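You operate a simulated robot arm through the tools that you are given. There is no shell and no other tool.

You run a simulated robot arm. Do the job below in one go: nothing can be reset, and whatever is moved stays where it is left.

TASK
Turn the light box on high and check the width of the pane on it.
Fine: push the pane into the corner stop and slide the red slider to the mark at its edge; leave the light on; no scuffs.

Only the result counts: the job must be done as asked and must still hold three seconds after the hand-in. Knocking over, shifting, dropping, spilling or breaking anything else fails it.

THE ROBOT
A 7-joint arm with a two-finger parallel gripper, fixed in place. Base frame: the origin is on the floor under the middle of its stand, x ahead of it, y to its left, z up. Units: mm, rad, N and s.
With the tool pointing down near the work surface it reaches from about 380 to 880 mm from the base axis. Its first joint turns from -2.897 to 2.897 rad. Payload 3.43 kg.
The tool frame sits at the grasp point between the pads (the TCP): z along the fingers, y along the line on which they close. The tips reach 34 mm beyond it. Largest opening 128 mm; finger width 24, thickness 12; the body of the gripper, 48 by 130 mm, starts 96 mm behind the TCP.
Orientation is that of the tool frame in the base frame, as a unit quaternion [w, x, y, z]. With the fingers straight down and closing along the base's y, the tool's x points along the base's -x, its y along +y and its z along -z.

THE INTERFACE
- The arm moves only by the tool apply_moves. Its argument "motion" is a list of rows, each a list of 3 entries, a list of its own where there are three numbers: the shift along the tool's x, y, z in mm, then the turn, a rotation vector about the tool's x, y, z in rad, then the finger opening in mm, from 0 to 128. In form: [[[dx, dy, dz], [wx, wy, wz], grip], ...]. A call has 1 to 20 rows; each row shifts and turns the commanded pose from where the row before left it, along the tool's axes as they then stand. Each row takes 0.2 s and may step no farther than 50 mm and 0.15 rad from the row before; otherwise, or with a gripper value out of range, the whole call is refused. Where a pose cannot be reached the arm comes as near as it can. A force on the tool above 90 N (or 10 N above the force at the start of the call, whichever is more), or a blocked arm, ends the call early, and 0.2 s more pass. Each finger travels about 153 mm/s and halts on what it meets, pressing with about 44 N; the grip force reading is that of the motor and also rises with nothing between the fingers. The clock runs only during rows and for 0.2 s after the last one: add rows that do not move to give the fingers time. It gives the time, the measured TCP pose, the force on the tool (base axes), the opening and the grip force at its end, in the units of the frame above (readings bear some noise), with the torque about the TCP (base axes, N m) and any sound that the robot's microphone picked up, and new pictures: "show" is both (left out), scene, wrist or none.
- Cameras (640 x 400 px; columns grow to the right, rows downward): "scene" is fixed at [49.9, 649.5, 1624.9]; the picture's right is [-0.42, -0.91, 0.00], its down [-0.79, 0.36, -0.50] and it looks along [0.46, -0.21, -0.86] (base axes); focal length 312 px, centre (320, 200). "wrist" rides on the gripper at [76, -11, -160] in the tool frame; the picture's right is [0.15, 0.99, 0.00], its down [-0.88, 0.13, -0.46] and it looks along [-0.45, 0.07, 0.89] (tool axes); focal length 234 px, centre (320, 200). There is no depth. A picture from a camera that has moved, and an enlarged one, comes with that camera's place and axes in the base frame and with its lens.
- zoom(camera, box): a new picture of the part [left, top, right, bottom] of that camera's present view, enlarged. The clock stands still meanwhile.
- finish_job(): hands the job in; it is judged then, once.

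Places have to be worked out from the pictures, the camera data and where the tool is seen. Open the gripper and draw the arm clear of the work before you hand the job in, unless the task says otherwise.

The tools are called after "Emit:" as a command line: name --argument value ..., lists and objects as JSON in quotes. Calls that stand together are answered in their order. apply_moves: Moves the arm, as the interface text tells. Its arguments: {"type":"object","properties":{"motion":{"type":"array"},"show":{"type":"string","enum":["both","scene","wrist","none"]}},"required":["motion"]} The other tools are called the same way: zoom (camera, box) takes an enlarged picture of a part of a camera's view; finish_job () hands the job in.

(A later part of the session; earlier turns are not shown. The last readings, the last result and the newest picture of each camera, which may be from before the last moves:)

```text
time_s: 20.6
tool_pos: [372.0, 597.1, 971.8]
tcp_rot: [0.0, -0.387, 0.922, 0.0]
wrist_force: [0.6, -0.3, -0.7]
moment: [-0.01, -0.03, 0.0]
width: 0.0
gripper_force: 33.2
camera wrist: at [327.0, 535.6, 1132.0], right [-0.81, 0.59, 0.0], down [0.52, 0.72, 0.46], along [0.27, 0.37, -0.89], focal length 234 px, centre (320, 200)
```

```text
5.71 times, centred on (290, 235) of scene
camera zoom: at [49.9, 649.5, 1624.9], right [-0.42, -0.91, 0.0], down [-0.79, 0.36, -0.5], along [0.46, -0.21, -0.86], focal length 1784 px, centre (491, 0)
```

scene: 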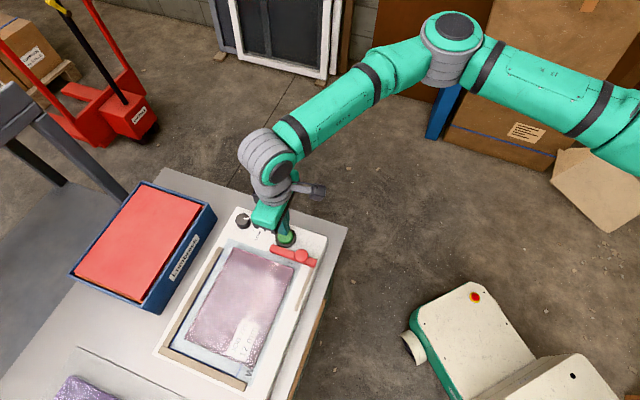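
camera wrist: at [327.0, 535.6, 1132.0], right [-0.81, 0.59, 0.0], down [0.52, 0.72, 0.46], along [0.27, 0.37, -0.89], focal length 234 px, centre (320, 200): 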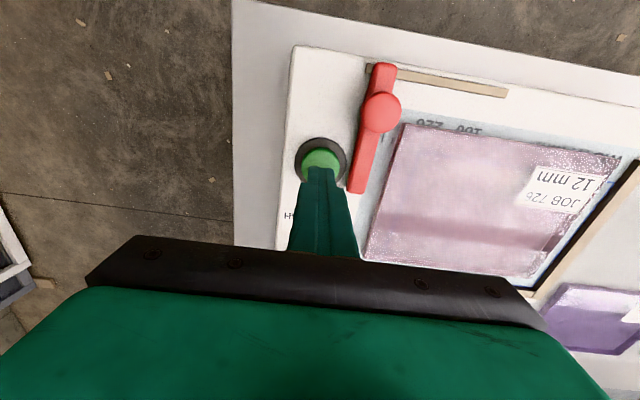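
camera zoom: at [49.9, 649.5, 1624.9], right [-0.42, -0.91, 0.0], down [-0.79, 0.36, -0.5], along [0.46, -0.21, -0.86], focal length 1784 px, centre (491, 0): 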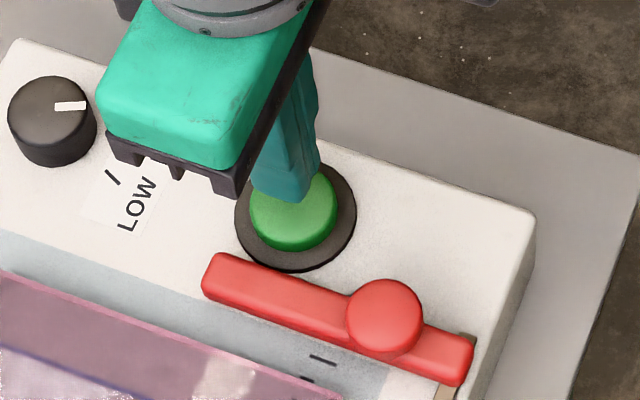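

The fingertips are centred over the button, and two rays cross at about (371, 597) with the top near z≈907–915. I'll come down slowly in small steps so the force limit can stop me.

Emit:
apply_moves --motion '[[[0, 0, 12], [0, 0, 0], 0], [[0, 0, 6], [0, 0, 0], 0], [[0, 0, 3], [0, 0, 0], 0], [[0, 0, 3], [0, 0, 0], 0], [[0, 0, 2], [0, 0, 0], 0], [[0, 0, 0], [0, 0, 0], 0]]' --show "both"

Emit:
zoom --camera "scene" --box '[240, 200, 340, 270]'

```text
time_s: 22.0
tool_pos: [370.1, 597.4, 945.3]
tcp_rot: [0.0, -0.388, 0.922, 0.0]
wrist_force: [1.3, -1.4, 2.8]
moment: [-0.05, -0.02, -0.03]
width: 0.0
gripper_force: 33.2
heard: click
camera wrist: at [326.4, 536.0, 1105.9], right [-0.81, 0.59, 0.0], down [0.52, 0.72, 0.46], along [0.27, 0.37, -0.89], focal length 234 px, centre (320, 200)
```

scene: 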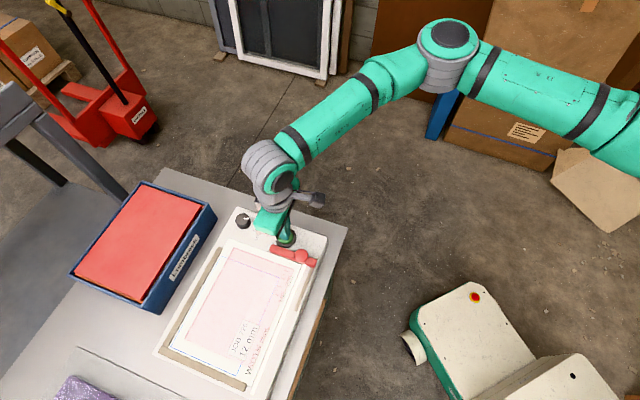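
wrist: 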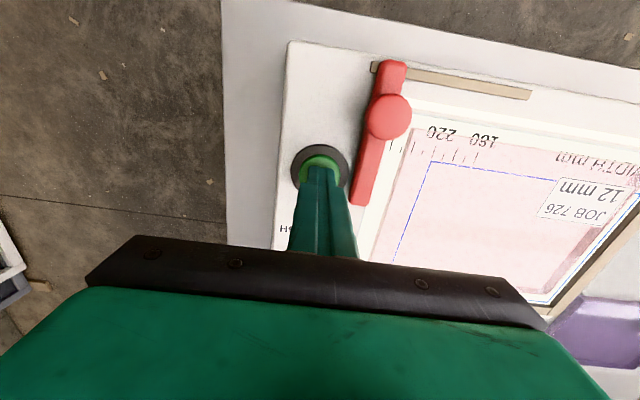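

```text
5.71 times, centred on (290, 235) of scene
camera zoom: at [49.9, 649.5, 1624.9], right [-0.42, -0.91, 0.0], down [-0.79, 0.36, -0.5], along [0.46, -0.21, -0.86], focal length 1784 px, centre (491, 0)
```

zoom: 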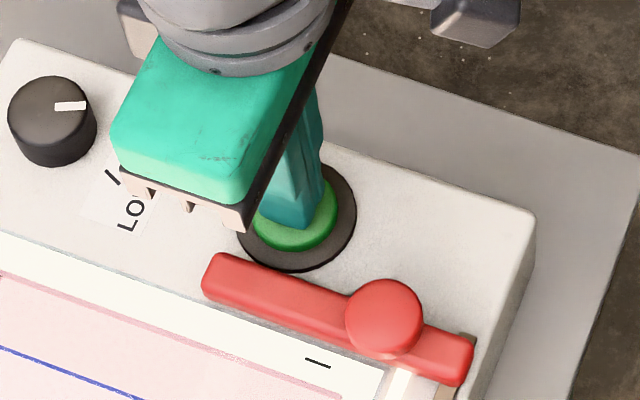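

There was a click and the light box lit up brightly. I'll lift straight off the button and rise for a clear view of the lit scale and pane.

Emit:
apply_moves --motion '[[[0, 0, -15], [0, 0, 0], 0], [[0, 0, -30], [0, 0, 0], 0], [[0, 0, -40], [0, 0, 0], 0], [[0, 0, -40], [0, 0, 0], 0], [[0, 0, -20], [0, 0, 0], 0], [[0, 0, 0], [0, 0, 0], 0]]' --show "both"

Emit:
zoom --camera "wrist" --box '[280, 90, 600, 290]'

Emit:
zoom --camera "scene" --box '[150, 220, 330, 400]'

Emit:
zoom --camera "scene" --box '[230, 210, 330, 280]'

```text
time_s: 23.4
tool_pos: [370.5, 598.2, 1090.1]
tcp_rot: [0.0, -0.387, 0.922, 0.0]
wrist_force: [0.5, -0.3, 0.6]
moment: [0.01, 0.03, -0.04]
width: 0.0
gripper_force: 32.8
camera wrist: at [326.7, 536.2, 1249.9], right [-0.81, 0.59, 0.0], down [0.52, 0.72, 0.46], along [0.27, 0.37, -0.89], focal length 234 px, centre (320, 200)
```

scene: 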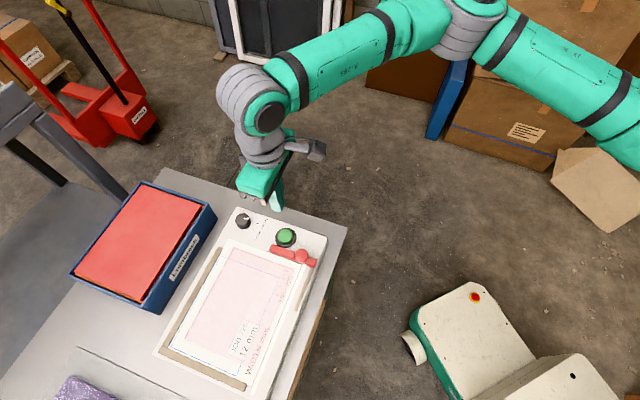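
wrist: 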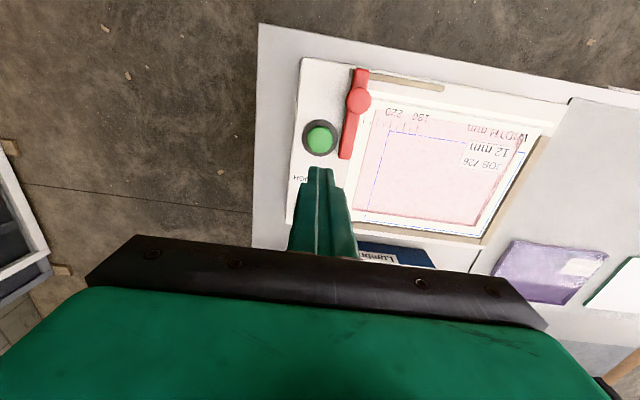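

```text
2.00 times, centred on (440, 190) of wrist
camera zoom: at [326.7, 536.2, 1249.9], right [-0.81, 0.59, 0.0], down [0.52, 0.72, 0.46], along [0.27, 0.37, -0.89], focal length 468 px, centre (80, 220)
```

zoom: 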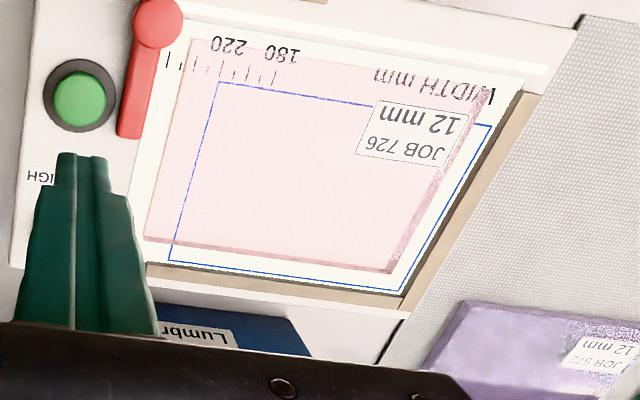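

```text
2.22 times, centred on (240, 310) of scene
camera zoom: at [49.9, 649.5, 1624.9], right [-0.42, -0.91, 0.0], down [-0.79, 0.36, -0.5], along [0.46, -0.21, -0.86], focal length 694 px, centre (498, -44)
```

zoom: 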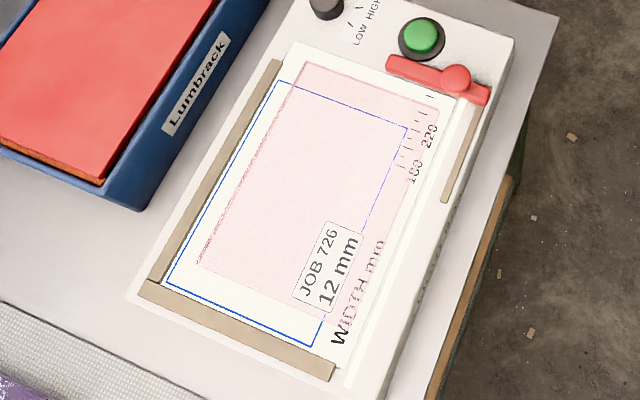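

```text
5.71 times, centred on (280, 245) of scene
camera zoom: at [49.9, 649.5, 1624.9], right [-0.42, -0.91, 0.0], down [-0.79, 0.36, -0.5], along [0.46, -0.21, -0.86], focal length 1784 px, centre (549, -57)
```

zoom: 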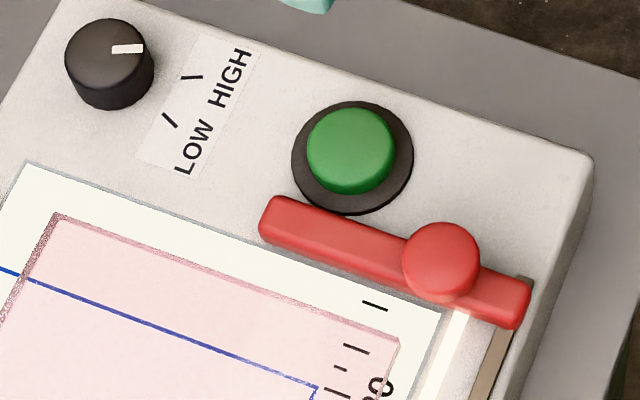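

The light is on at high and the click was heard. The pane needs to move roughly 28 mm toward the near stop and about 21 mm toward the left stop. I'll move over the scale area for close views of the slider, ticks and pane edges.

Emit:
apply_moves --motion '[[[-12, 32, 30], [0, 0, 0], 0], [[-12, 32, 30], [0, 0, 0], 0], [[-12, 32, 30], [0, 0, 0], 0], [[0, 0, 0], [0, 0, 0], 0], [[0, 0, 0], [0, 0, 0], 0]]' --show "both"

Emit:
zoom --camera "wrist" --box '[200, 20, 360, 120]'

Emit:
zoom --camera "wrist" --box '[340, 20, 600, 180]'

Emit:
zoom --camera "wrist" --box '[180, 100, 400, 240]'

```text
time_s: 24.6
tool_pos: [328.0, 690.2, 999.8]
tcp_rot: [0.0, -0.386, 0.922, 0.0]
wrist_force: [-0.4, 0.0, 0.0]
moment: [-0.01, 0.0, 0.0]
width: 0.2
gripper_force: 33.0
camera wrist: at [284.4, 629.5, 1159.2], right [-0.81, 0.59, 0.0], down [0.52, 0.72, 0.46], along [0.27, 0.37, -0.89], focal length 234 px, centre (320, 200)
```

scene: 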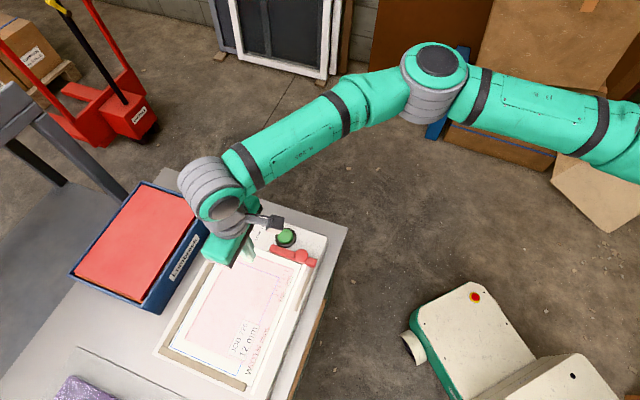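
wrist: 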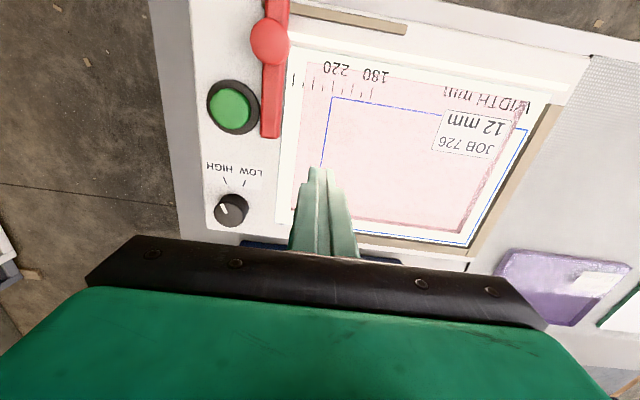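

```text
4.00 times, centred on (280, 70) of wrist
camera zoom: at [284.4, 629.5, 1159.2], right [-0.81, 0.59, 0.0], down [0.52, 0.72, 0.46], along [0.27, 0.37, -0.89], focal length 937 px, centre (480, 720)
```

zoom: 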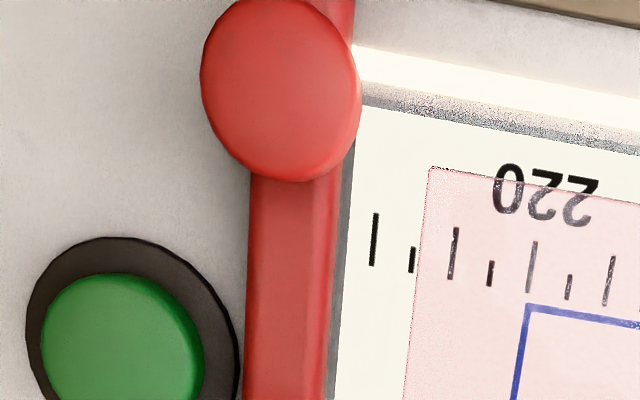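

```text
2.46 times, centred on (470, 100) of wrist
camera zoom: at [284.4, 629.5, 1159.2], right [-0.81, 0.59, 0.0], down [0.52, 0.72, 0.46], along [0.27, 0.37, -0.89], focal length 576 px, centre (-49, 446)
```

zoom: 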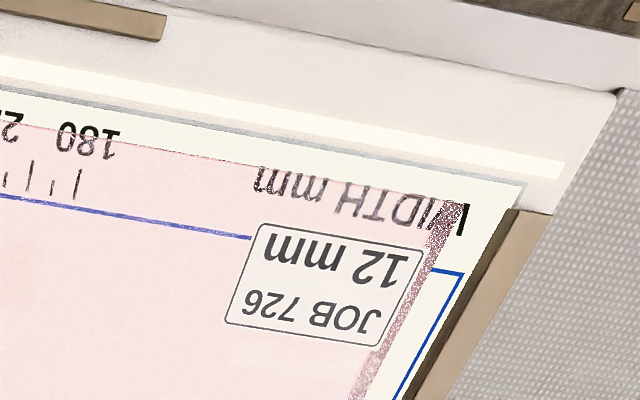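

```text
2.86 times, centred on (290, 170) of wrist
camera zoom: at [284.4, 629.5, 1159.2], right [-0.81, 0.59, 0.0], down [0.52, 0.72, 0.46], along [0.27, 0.37, -0.89], focal length 669 px, centre (406, 286)
```

zoom: 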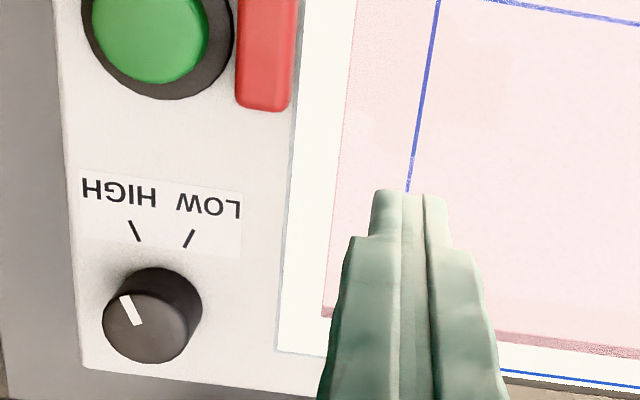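

The tick spacing puts the lit face at z≈896, with the pane top near 908 and the slider bar top near 913. The blue outline is the 220 mm line and the pane currently reads about 249, so it must slide toward both stops. I'll go beside the middle of the pane's right edge, staying high, to check clearance for the first push.

Emit:
apply_moves --motion '[[[34, 28, 0], [0, 0, 0], 0], [[34, 28, 0], [0, 0, 0], 0], [[34, 28, 0], [0, 0, 0], 0], [[0, 0, 25], [0, 0, 0], 0], [[0, 0, 0], [0, 0, 0], 0], [[0, 0, 0], [0, 0, 0], 0]]' --show "both"

Emit:
zoom --camera "wrist" --box '[220, 100, 420, 220]'

Emit:
zoom --camera "scene" --box '[170, 230, 330, 390]'

```text
time_s: 26.0
tool_pos: [195.5, 675.4, 975.2]
tcp_rot: [0.0, -0.387, 0.922, 0.0]
wrist_force: [-0.2, 0.1, 0.0]
moment: [-0.01, 0.03, 0.04]
width: 0.0
gripper_force: 32.6
camera wrist: at [151.3, 614.7, 1134.0], right [-0.81, 0.59, 0.0], down [0.52, 0.72, 0.46], along [0.27, 0.37, -0.89], focal length 234 px, centre (320, 200)
```

scene: 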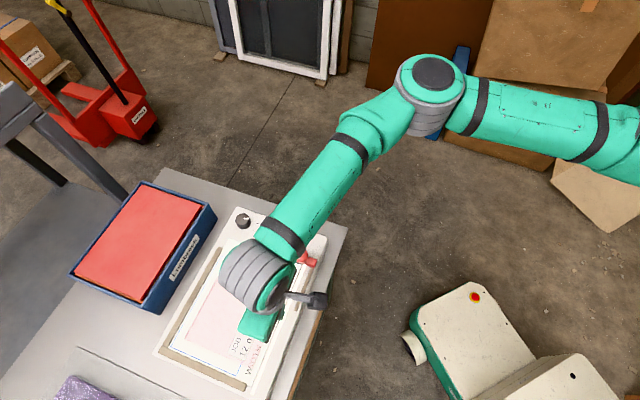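
wrist: 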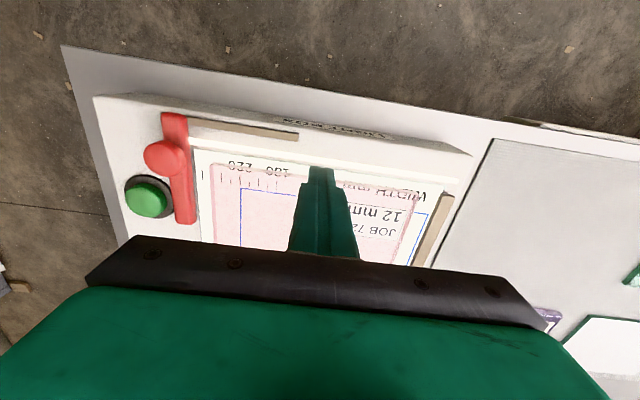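

```text
3.20 times, centred on (320, 160) of wrist
camera zoom: at [151.3, 614.7, 1134.0], right [-0.81, 0.59, 0.0], down [0.52, 0.72, 0.46], along [0.27, 0.37, -0.89], focal length 749 px, centre (320, 328)
```

zoom: 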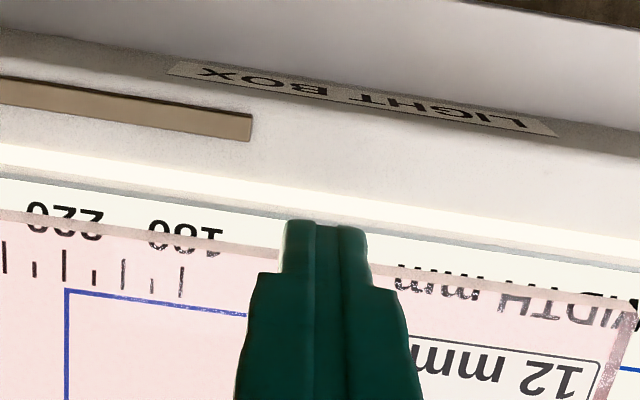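

```text
2.50 times, centred on (250, 310) of scene
camera zoom: at [49.9, 649.5, 1624.9], right [-0.42, -0.91, 0.0], down [-0.79, 0.36, -0.5], along [0.46, -0.21, -0.86], focal length 781 px, centre (495, -75)
```

zoom: 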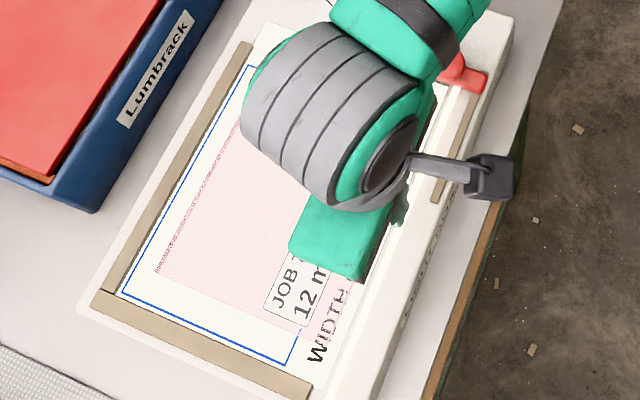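

The pane's right edge is at about r = −631 in box coordinates, right under the finger's face, so I'll back off 7 mm first. Then I'll lower the tips to about z 902, below the pane top and above the lit face.

Emit:
apply_moves --motion '[[[7, 0, 0], [0, 0, 0], 0], [[0, 0, 15], [0, 0, 0], 0], [[0, 0, 12], [0, 0, 0], 0], [[0, 0, 6], [0, 0, 0], 0], [[0, 0, 3], [0, 0, 0], 0], [[0, 0, 0], [0, 0, 0], 0], [[0, 0, 0], [0, 0, 0], 0]]' --show "both"

Emit:
zoom --camera "wrist" --box '[240, 110, 400, 230]'

Emit:
zoom --camera "scene" --box '[240, 270, 320, 340]'

```text
time_s: 27.6
tool_pos: [191.0, 671.6, 940.6]
tcp_rot: [0.0, -0.387, 0.922, 0.0]
wrist_force: [0.6, -0.2, 0.4]
moment: [-0.03, -0.02, 0.0]
width: 0.0
gripper_force: 33.3
camera wrist: at [146.7, 610.0, 1099.9], right [-0.81, 0.59, 0.0], down [0.52, 0.72, 0.46], along [0.27, 0.37, -0.89], focal length 234 px, centre (320, 200)
```

scene: 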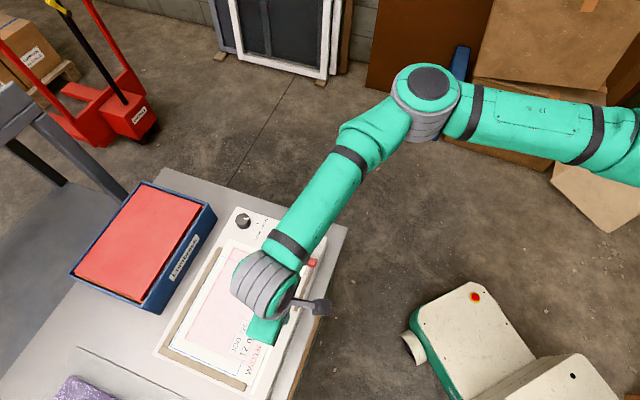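
wrist: 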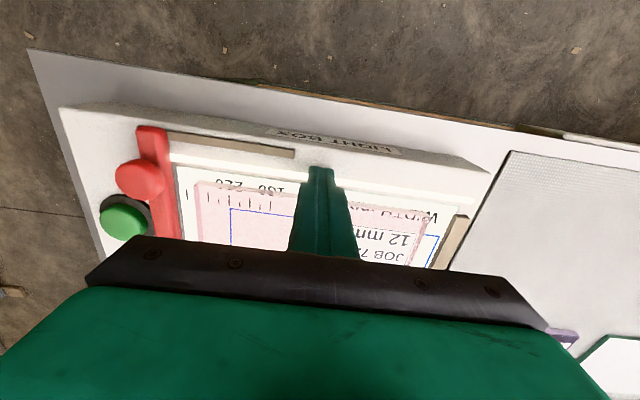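

```text
3.33 times, centred on (320, 170) of wrist
camera zoom: at [146.7, 610.0, 1099.9], right [-0.81, 0.59, 0.0], down [0.52, 0.72, 0.46], along [0.27, 0.37, -0.89], focal length 781 px, centre (320, 300)
```

zoom: 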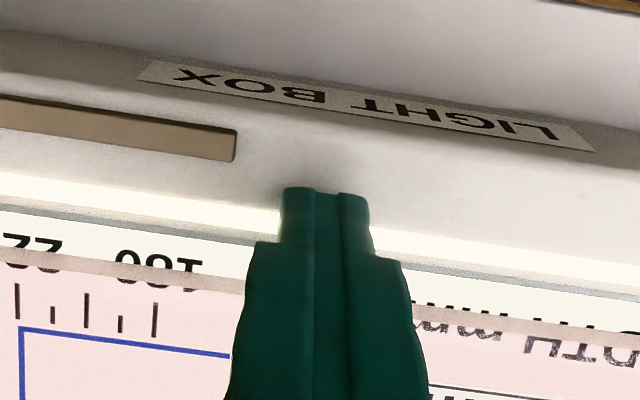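

```text
5.71 times, centred on (280, 305) of scene
camera zoom: at [49.9, 649.5, 1624.9], right [-0.42, -0.91, 0.0], down [-0.79, 0.36, -0.5], along [0.46, -0.21, -0.86], focal length 1784 px, centre (549, -400)
```

zoom: 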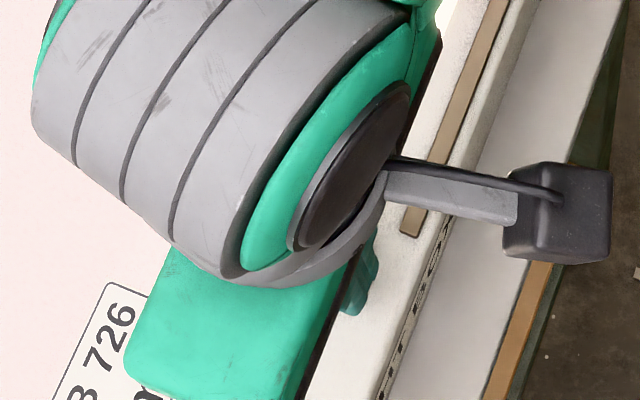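

The tips are at about z 906.6, just below pane-top level and clear of it in r. I'll lower another 3 mm and watch the vertical force, since the finger sits over the frame here.

Emit:
apply_moves --motion '[[[0, 0, 1.5], [0, 0, 0], 0], [[0, 0, 1.5], [0, 0, 0], 0], [[0, 0, 0], [0, 0, 0], 0], [[0, 0, 0], [0, 0, 0], 0]]' --show "wrist"

Emit:
zoom --camera "wrist" --box '[270, 130, 370, 200]'

```text
time_s: 28.6
tool_pos: [190.8, 672.2, 938.2]
tcp_rot: [-0.001, -0.387, 0.922, -0.001]
wrist_force: [0.9, -1.4, 0.4]
moment: [-0.02, 0.0, 0.0]
width: 0.1
gripper_force: 33.3
camera wrist: at [147.1, 610.5, 1096.9], right [-0.81, 0.59, 0.0], down [0.52, 0.72, 0.46], along [0.27, 0.37, -0.89], focal length 234 px, centre (320, 200)
```

wrist: 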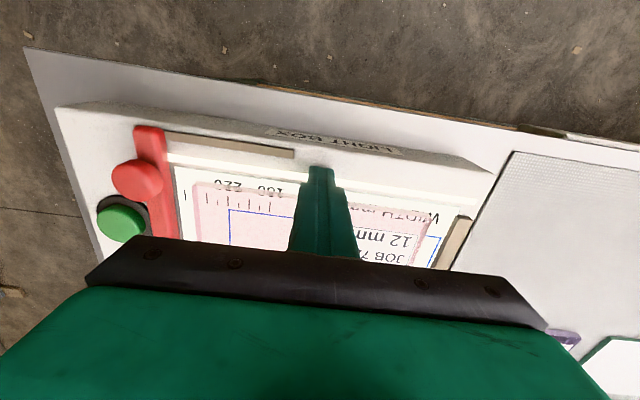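

```text
5.71 times, centred on (320, 165) of wrist
camera zoom: at [147.1, 610.5, 1096.9], right [-0.81, 0.59, 0.0], down [0.52, 0.72, 0.46], along [0.27, 0.37, -0.89], focal length 1338 px, centre (320, 400)
```

zoom: 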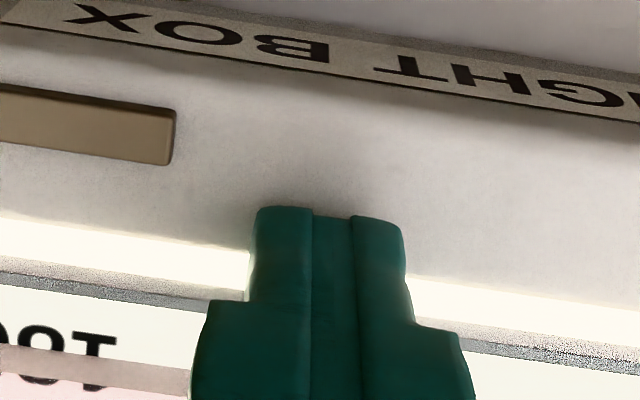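

No contact yet, with the tips at about 903.5. I'll lower 1.5 mm more and start pushing toward the left stop in small steps, reading the force.

Emit:
apply_moves --motion '[[[0, 0, 1.5], [0, 0, 0], 0], [[-2, 0, 0], [0, 0, 0], 0], [[-2, 0, 0], [0, 0, 0], 0], [[-2, 0, 0], [0, 0, 0], 0], [[-2, 0, 0], [0, 0, 0], 0], [[-2, 0, 0], [0, 0, 0], 0], [[-2, 0, 0], [0, 0, 0], 0]]' --show "wrist"

Emit:
zoom --camera "wrist" --box '[240, 110, 400, 230]'

```text
time_s: 30.2
tool_pos: [199.1, 680.6, 935.9]
tcp_rot: [-0.001, -0.387, 0.922, 0.0]
wrist_force: [-1.4, -1.8, 1.3]
moment: [-0.06, 0.03, 0.06]
width: 0.0
gripper_force: 32.8
camera wrist: at [154.9, 618.6, 1095.2], right [-0.81, 0.59, 0.0], down [0.52, 0.72, 0.46], along [0.27, 0.37, -0.89], focal length 234 px, centre (320, 200)
```

wrist: 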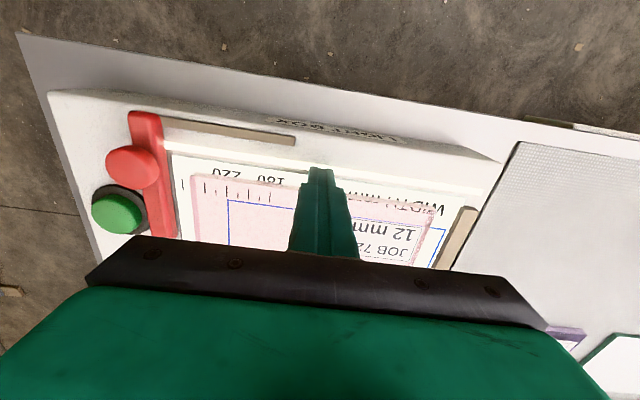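

```text
3.33 times, centred on (320, 170) of wrist
camera zoom: at [154.9, 618.6, 1095.2], right [-0.81, 0.59, 0.0], down [0.52, 0.72, 0.46], along [0.27, 0.37, -0.89], focal length 781 px, centre (320, 300)
```

zoom: 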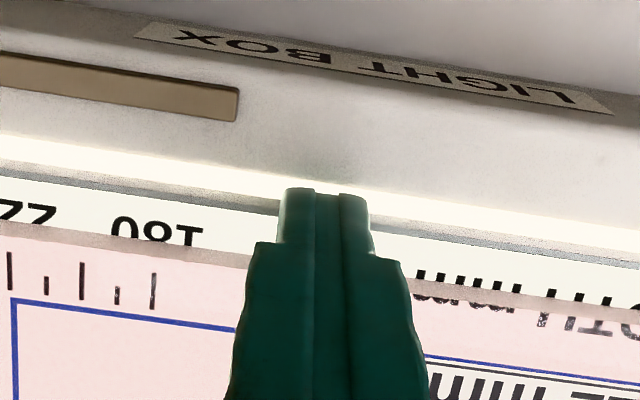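

Contact was made gently at about 2 N and the pane slides with the finger. I'll continue the push in small steps.

Emit:
apply_moves --motion '[[[-2, 0, 0], [0, 0, 0], 0], [[-2, 0, 0], [0, 0, 0], 0], [[-2, 0, 0], [0, 0, 0], 0], [[-2, 0, 0], [0, 0, 0], 0], [[-2, 0, 0], [0, 0, 0], 0], [[-2, 0, 0], [0, 0, 0], 0], [[-2, 0, 0], [0, 0, 0], 0]]' --show "both"

Emit:
zoom --camera "wrist" --box '[160, 100, 480, 260]'

Emit:
zoom --camera "scene" --box '[150, 230, 310, 390]'

```text
time_s: 31.8
tool_pos: [208.6, 689.9, 936.9]
tcp_rot: [0.0, -0.388, 0.922, 0.001]
wrist_force: [-0.9, -1.6, 0.6]
moment: [-0.04, 0.06, -0.05]
width: 0.4
gripper_force: 33.2
camera wrist: at [164.7, 628.4, 1095.2], right [-0.81, 0.59, 0.0], down [0.52, 0.72, 0.46], along [0.27, 0.37, -0.89], focal length 234 px, centre (320, 200)
```

scene: 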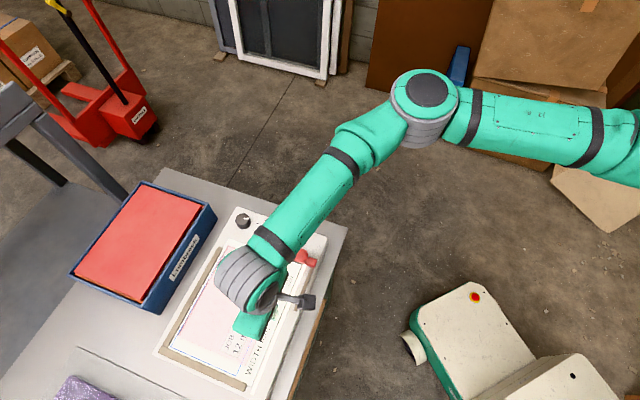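
wrist: 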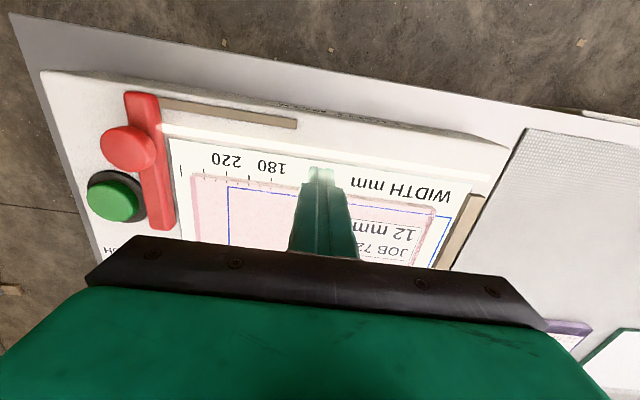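

```text
2.00 times, centred on (320, 180) of wrist
camera zoom: at [164.7, 628.4, 1095.2], right [-0.81, 0.59, 0.0], down [0.52, 0.72, 0.46], along [0.27, 0.37, -0.89], focal length 468 px, centre (320, 240)
```

zoom: 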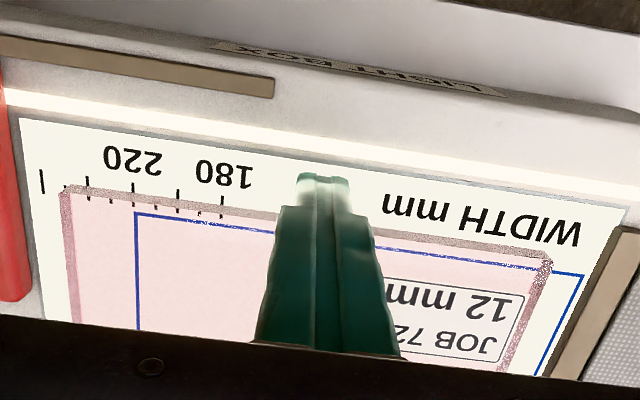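

```text
2.50 times, centred on (230, 310) of scene
camera zoom: at [49.9, 649.5, 1624.9], right [-0.42, -0.91, 0.0], down [-0.79, 0.36, -0.5], along [0.46, -0.21, -0.86], focal length 781 px, centre (545, -75)
```

zoom: 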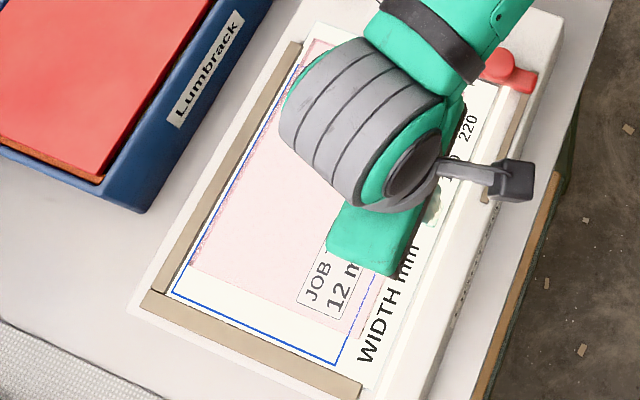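

The pane is about 5–6 mm from the left stop now. I'll continue in 1 mm steps.

Emit:
apply_moves --motion '[[[-1, 0, 0], [0, 0, 0], 0], [[-1, 0, 0], [0, 0, 0], 0], [[-1, 0, 0], [0, 0, 0], 0], [[-1, 0, 0], [0, 0, 0], 0], [[0, 0, 0], [0, 0, 0], 0]]' --show "wrist"

Emit:
zoom --camera "scene" --box '[170, 240, 250, 320]'

Emit:
zoom --camera "scene" --box '[155, 300, 265, 400]'

```text
time_s: 33.0
tool_pos: [212.1, 692.0, 935.4]
tcp_rot: [-0.001, -0.387, 0.922, 0.0]
wrist_force: [-0.5, -1.1, 0.5]
moment: [-0.01, 0.03, -0.02]
width: 0.0
gripper_force: 33.3
camera wrist: at [167.9, 631.3, 1095.3], right [-0.81, 0.59, 0.0], down [0.52, 0.72, 0.46], along [0.27, 0.37, -0.89], focal length 234 px, centre (320, 200)
```

wrist: 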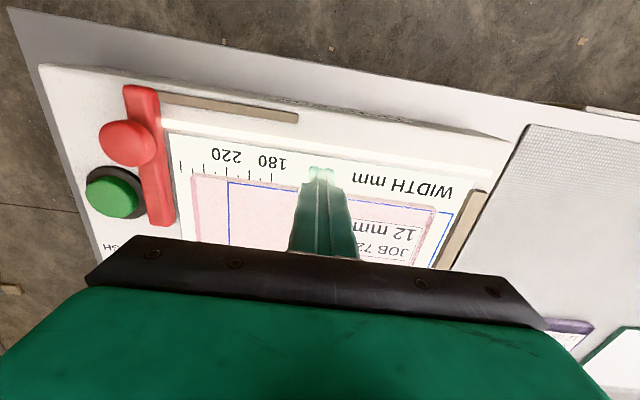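

```text
5.00 times, centred on (210, 280) of scene
camera zoom: at [49.9, 649.5, 1624.9], right [-0.42, -0.91, 0.0], down [-0.79, 0.36, -0.5], along [0.46, -0.21, -0.86], focal length 1561 px, centre (870, -200)
```

zoom: 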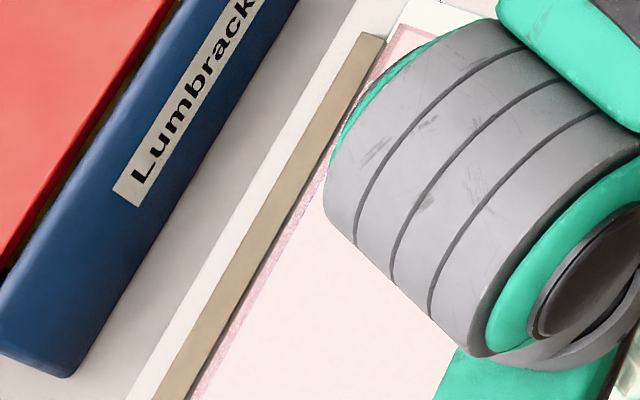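

```text
4.00 times, centred on (210, 350) of scene
camera zoom: at [49.9, 649.5, 1624.9], right [-0.42, -0.91, 0.0], down [-0.79, 0.36, -0.5], along [0.46, -0.21, -0.86], focal length 1249 px, centre (760, -400)
```

zoom: 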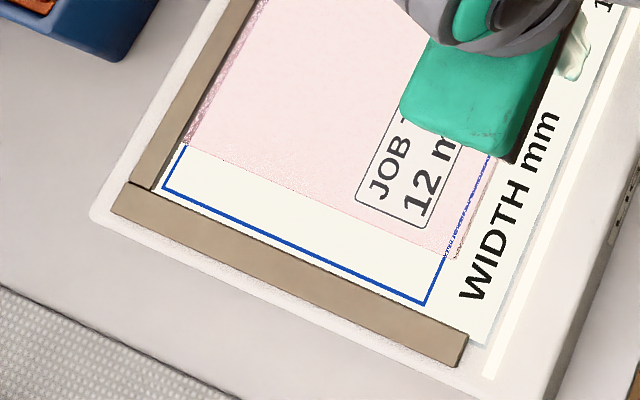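

The pane's left edge is almost at the stop, with the force still only about 1 N. I'll continue in 0.7 mm steps until the force rises.

Emit:
apply_moves --motion '[[[-0.7, 0, 0], [0, 0, 0], 0], [[-0.7, 0, 0], [0, 0, 0], 0], [[-0.7, 0, 0], [0, 0, 0], 0], [[0, 0, 0], [0, 0, 0], 0]]' --show "none"

Emit:
zoom --camera "scene" --box '[155, 270, 245, 350]'

```text
time_s: 34.0
tool_pos: [213.5, 695.6, 936.1]
tcp_rot: [0.0, -0.387, 0.922, 0.0]
wrist_force: [-1.4, -0.8, 1.2]
moment: [-0.03, 0.02, -0.02]
width: 0.1
gripper_force: 33.4
```

```text
5.00 times, centred on (200, 310) of scene
camera zoom: at [49.9, 649.5, 1624.9], right [-0.42, -0.91, 0.0], down [-0.79, 0.36, -0.5], along [0.46, -0.21, -0.86], focal length 1561 px, centre (920, -350)
```

zoom: 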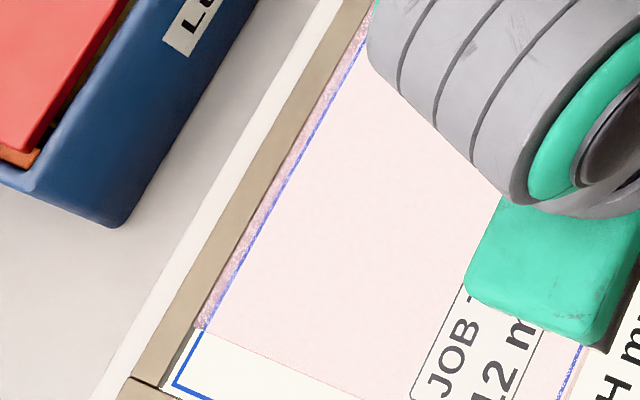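

The pane now covers the blue line beside the left stop, but the force hasn't risen. A few more small steps.

Emit:
apply_moves --motion '[[[-0.7, 0, 0], [0, 0, 0], 0], [[-0.7, 0, 0], [0, 0, 0], 0], [[0, 0, 0], [0, 0, 0], 0]]' --show "none"

Emit:
zoom --camera "scene" --box '[155, 270, 245, 350]'

```text
time_s: 34.8
tool_pos: [214.1, 694.8, 936.1]
tcp_rot: [0.0, -0.387, 0.922, 0.0]
wrist_force: [-0.6, -0.2, 0.7]
moment: [-0.01, 0.02, 0.04]
width: 0.2
gripper_force: 33.2
```

```text
5.00 times, centred on (200, 310) of scene
camera zoom: at [49.9, 649.5, 1624.9], right [-0.42, -0.91, 0.0], down [-0.79, 0.36, -0.5], along [0.46, -0.21, -0.86], focal length 1561 px, centre (920, -350)
```

zoom: 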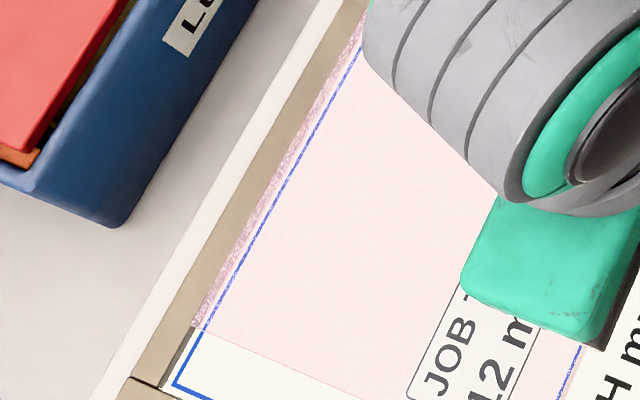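

The pane keeps moving freely at under 2 N, so it isn't seated yet. I'll continue in small steps and watch for the force jump.

Emit:
apply_moves --motion '[[[-0.7, 0, 0], [0, 0, 0], 0], [[-0.7, 0, 0], [0, 0, 0], 0], [[-0.7, 0, 0], [0, 0, 0], 0], [[0, 0, 0], [0, 0, 0], 0]]' --show "none"

Emit:
zoom --camera "scene" --box '[155, 270, 245, 350]'

```text
time_s: 35.8
tool_pos: [214.6, 696.1, 935.6]
tcp_rot: [0.0, -0.388, 0.922, 0.0]
wrist_force: [-13.1, -13.2, 0.1]
moment: [-0.35, 0.37, -0.07]
width: 0.0
gripper_force: 33.3
```

```text
5.00 times, centred on (200, 310) of scene
camera zoom: at [49.9, 649.5, 1624.9], right [-0.42, -0.91, 0.0], down [-0.79, 0.36, -0.5], along [0.46, -0.21, -0.86], focal length 1561 px, centre (920, -350)
```

zoom: 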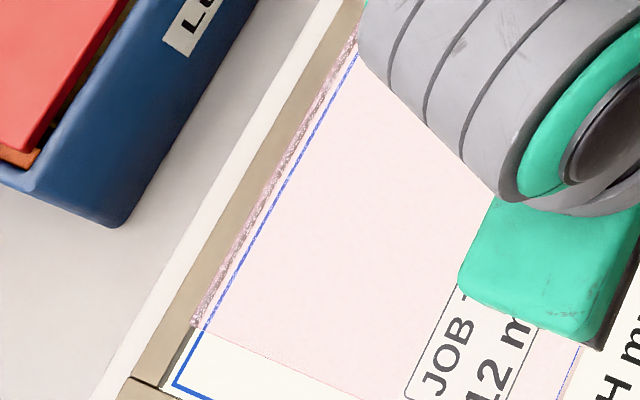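

The force rose to about 18 N, so the pane's left edge is seated on the left stop along its length. I'll back off, lift, and move behind the middle of the pane's far edge, left of the slider bar's tip.

Emit:
apply_moves --motion '[[[4, 0, 0], [0, 0, 0], 0], [[0, 0, -25], [0, 0, 0], 0], [[0, 0, -25], [0, 0, 0], 0], [[-23.2, -32.2, 0], [0, 0, 0], 0], [[-23.2, -32.2, 0], [0, 0, 0], 0], [[-23.2, -32.2, 0], [0, 0, 0], 0], [[-23.2, -32.2, 0], [0, 0, 0], 0], [[0, 0, 0], [0, 0, 0], 0], [[0, 0, 0], [0, 0, 0], 0]]' --show "both"

Emit:
zoom --camera "wrist" --box '[240, 80, 420, 240]'

Emit:
zoom --camera "scene" --box '[150, 220, 310, 400]'

```text
time_s: 37.8
tool_pos: [371.2, 669.0, 986.5]
tcp_rot: [0.0, -0.387, 0.922, -0.001]
wrist_force: [0.3, -0.1, 0.2]
moment: [0.01, 0.02, 0.02]
width: 0.4
gripper_force: 32.9
camera wrist: at [327.0, 607.5, 1146.0], right [-0.81, 0.59, 0.0], down [0.52, 0.72, 0.46], along [0.27, 0.37, -0.89], focal length 234 px, centre (320, 200)
```

scene: 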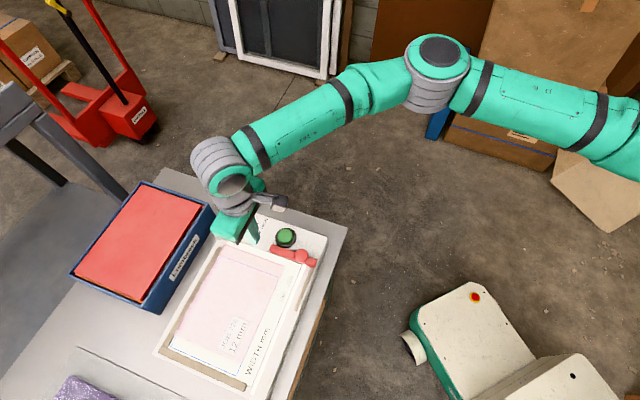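
wrist: 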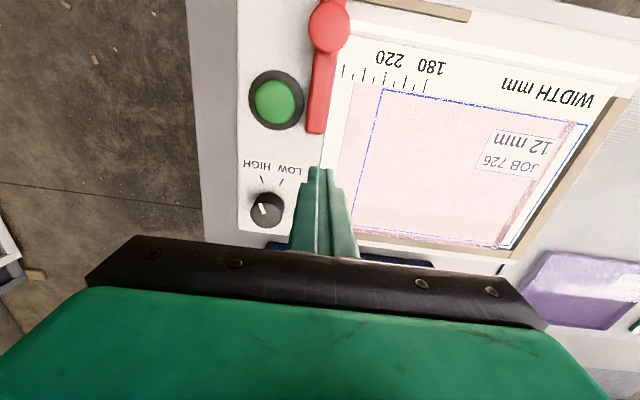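

```text
2.50 times, centred on (330, 160) of wrist
camera zoom: at [327.0, 607.5, 1146.0], right [-0.81, 0.59, 0.0], down [0.52, 0.72, 0.46], along [0.27, 0.37, -0.89], focal length 585 px, centre (295, 300)
```

zoom: 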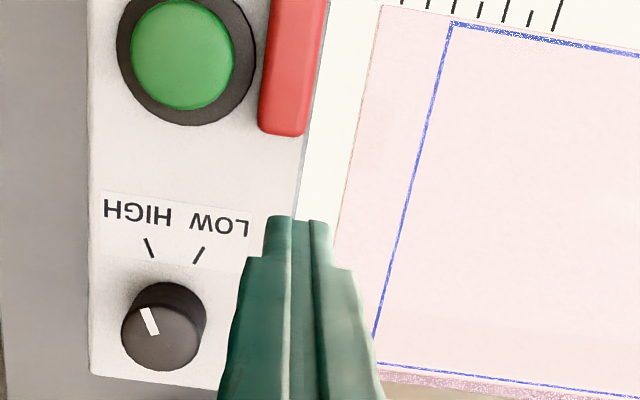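

```text
2.22 times, centred on (230, 310) of scene
camera zoom: at [49.9, 649.5, 1624.9], right [-0.42, -0.91, 0.0], down [-0.79, 0.36, -0.5], along [0.46, -0.21, -0.86], focal length 694 px, centre (520, -44)
```

zoom: 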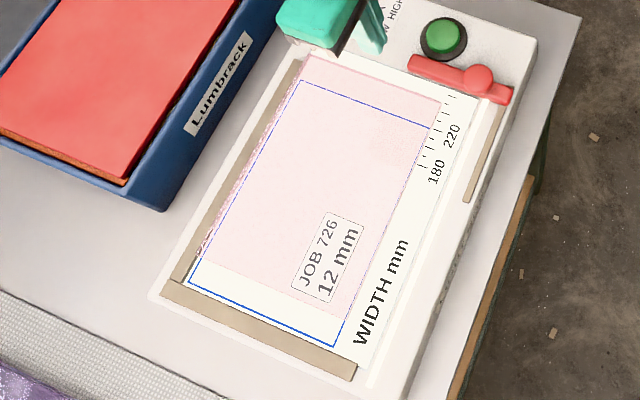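

The finger is centred on the pane's far edge (r≈−737), about 8 mm behind it and about 15 mm clear of the slider bar's tip. I'll descend to the same working height as before.

Emit:
apply_moves --motion '[[[0, 0, 20], [0, 0, 0], 0], [[0, 0, 15], [0, 0, 0], 0], [[0, 0, 8], [0, 0, 0], 0], [[0, 0, 4], [0, 0, 0], 0], [[0, 0, 3], [0, 0, 0], 0], [[0, 0, 0], [0, 0, 0], 0], [[0, 0, 0], [0, 0, 0], 0]]' --show "both"

Emit:
zoom --camera "wrist" --box '[260, 110, 400, 230]'

Emit:
zoom --camera "scene" --box '[200, 200, 300, 270]'

```text
time_s: 39.4
tool_pos: [370.7, 670.3, 936.4]
tcp_rot: [0.0, -0.387, 0.922, 0.0]
wrist_force: [0.1, -0.3, -0.5]
moment: [0.03, -0.01, 0.02]
width: 0.1
gripper_force: 33.1
camera wrist: at [326.2, 608.2, 1095.7], right [-0.81, 0.59, 0.0], down [0.52, 0.72, 0.46], along [0.27, 0.37, -0.89], focal length 234 px, centre (320, 200)
```

scene: 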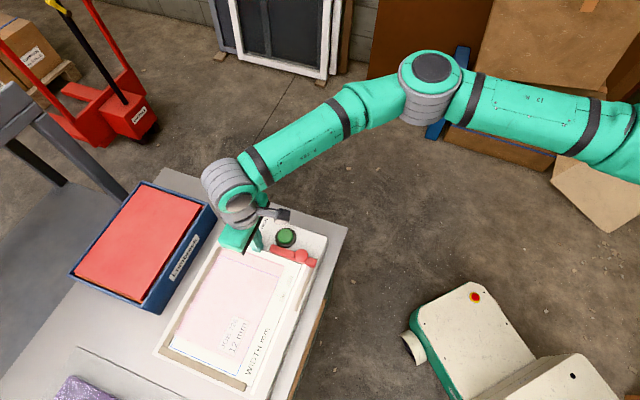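
wrist: 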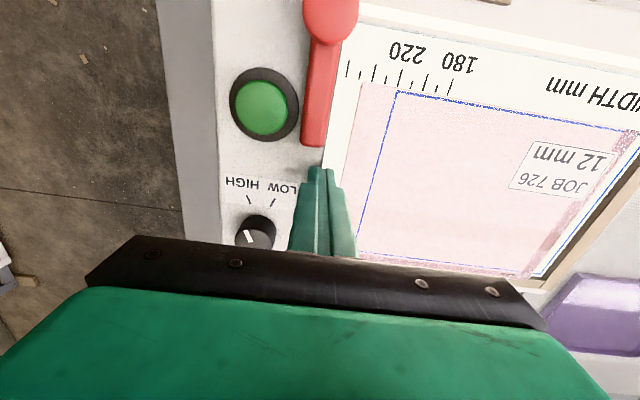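

```text
3.33 times, centred on (330, 170) of wrist
camera zoom: at [326.2, 608.2, 1095.7], right [-0.81, 0.59, 0.0], down [0.52, 0.72, 0.46], along [0.27, 0.37, -0.89], focal length 781 px, centre (287, 300)
```

zoom: 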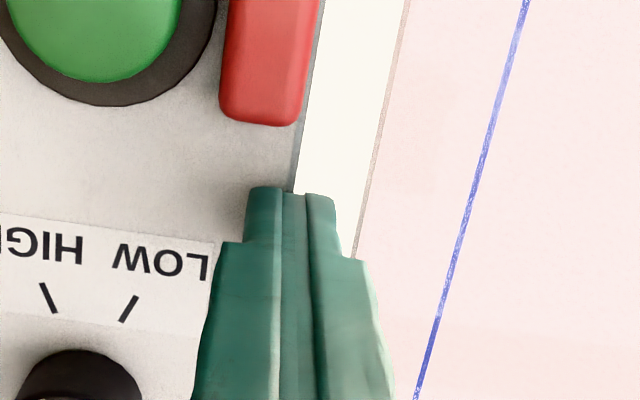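

```text
5.71 times, centred on (250, 235) of scene
camera zoom: at [49.9, 649.5, 1624.9], right [-0.42, -0.91, 0.0], down [-0.79, 0.36, -0.5], along [0.46, -0.21, -0.86], focal length 1784 px, centre (720, 0)
```

zoom: 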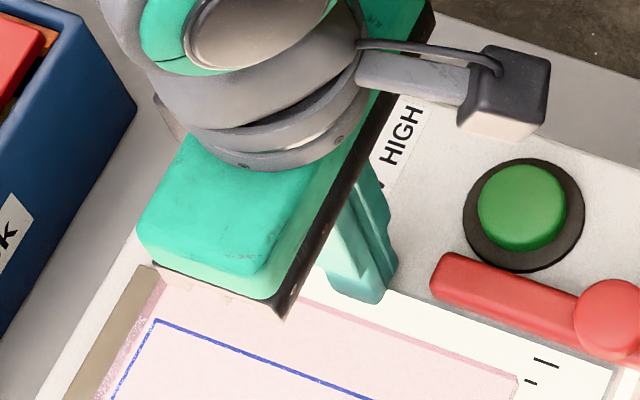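

The tips are at about 902 with no contact and the gap to the pane edge is visible. I'll push toward the near stop in 2 mm steps.

Emit:
apply_moves --motion '[[[0, 2, 0], [0, 0, 0], 0], [[0, 2, 0], [0, 0, 0], 0], [[0, 2, 0], [0, 0, 0], 0], [[0, 2, 0], [0, 0, 0], 0], [[0, 2, 0], [0, 0, 0], 0], [[0, 2, 0], [0, 0, 0], 0], [[0, 2, 0], [0, 0, 0], 0], [[0, 2, 0], [0, 0, 0], 0]]' --show "both"

Emit:
zoom --camera "wrist" --box '[260, 110, 400, 230]'

Emit:
zoom --camera "scene" --box '[150, 220, 310, 400]'

```text
time_s: 41.2
tool_pos: [358.8, 681.4, 935.9]
tcp_rot: [0.0, -0.387, 0.922, 0.0]
wrist_force: [0.8, -1.3, 0.8]
moment: [-0.04, -0.08, -0.03]
width: 0.0
gripper_force: 33.2
camera wrist: at [314.8, 619.8, 1095.3], right [-0.81, 0.59, 0.0], down [0.52, 0.72, 0.46], along [0.27, 0.37, -0.89], focal length 234 px, centre (320, 200)
```

scene: 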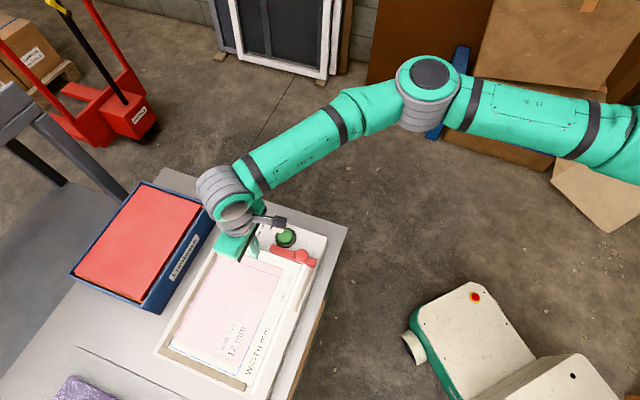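
wrist: 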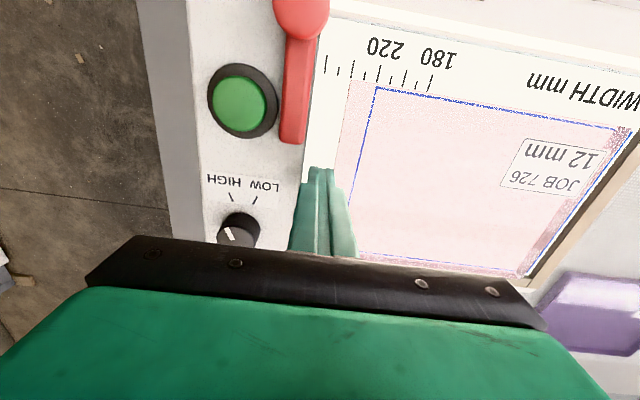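

```text
3.33 times, centred on (330, 170) of wrist
camera zoom: at [314.8, 619.8, 1095.3], right [-0.81, 0.59, 0.0], down [0.52, 0.72, 0.46], along [0.27, 0.37, -0.89], focal length 781 px, centre (287, 300)
```

zoom: 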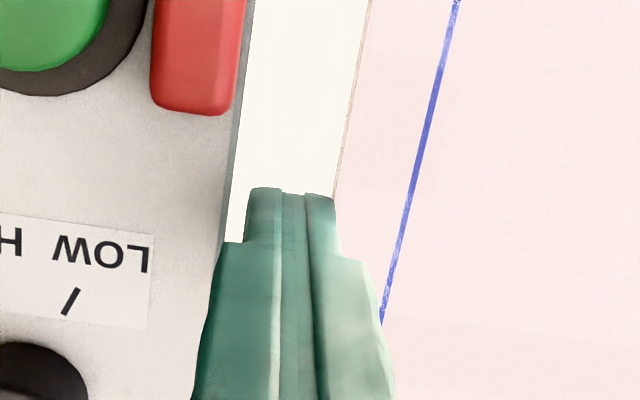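

```text
2.22 times, centred on (230, 310) of scene
camera zoom: at [49.9, 649.5, 1624.9], right [-0.42, -0.91, 0.0], down [-0.79, 0.36, -0.5], along [0.46, -0.21, -0.86], focal length 694 px, centre (520, -44)
```

zoom: 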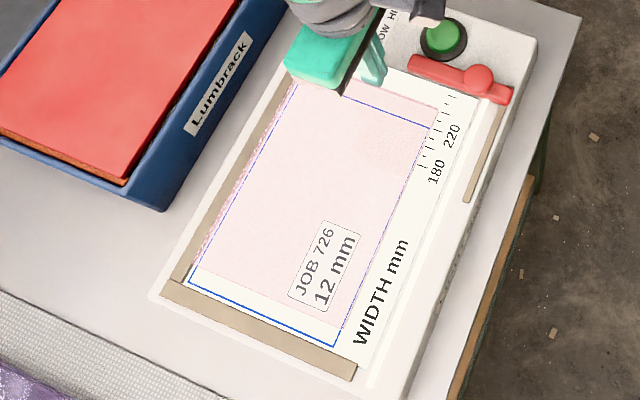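

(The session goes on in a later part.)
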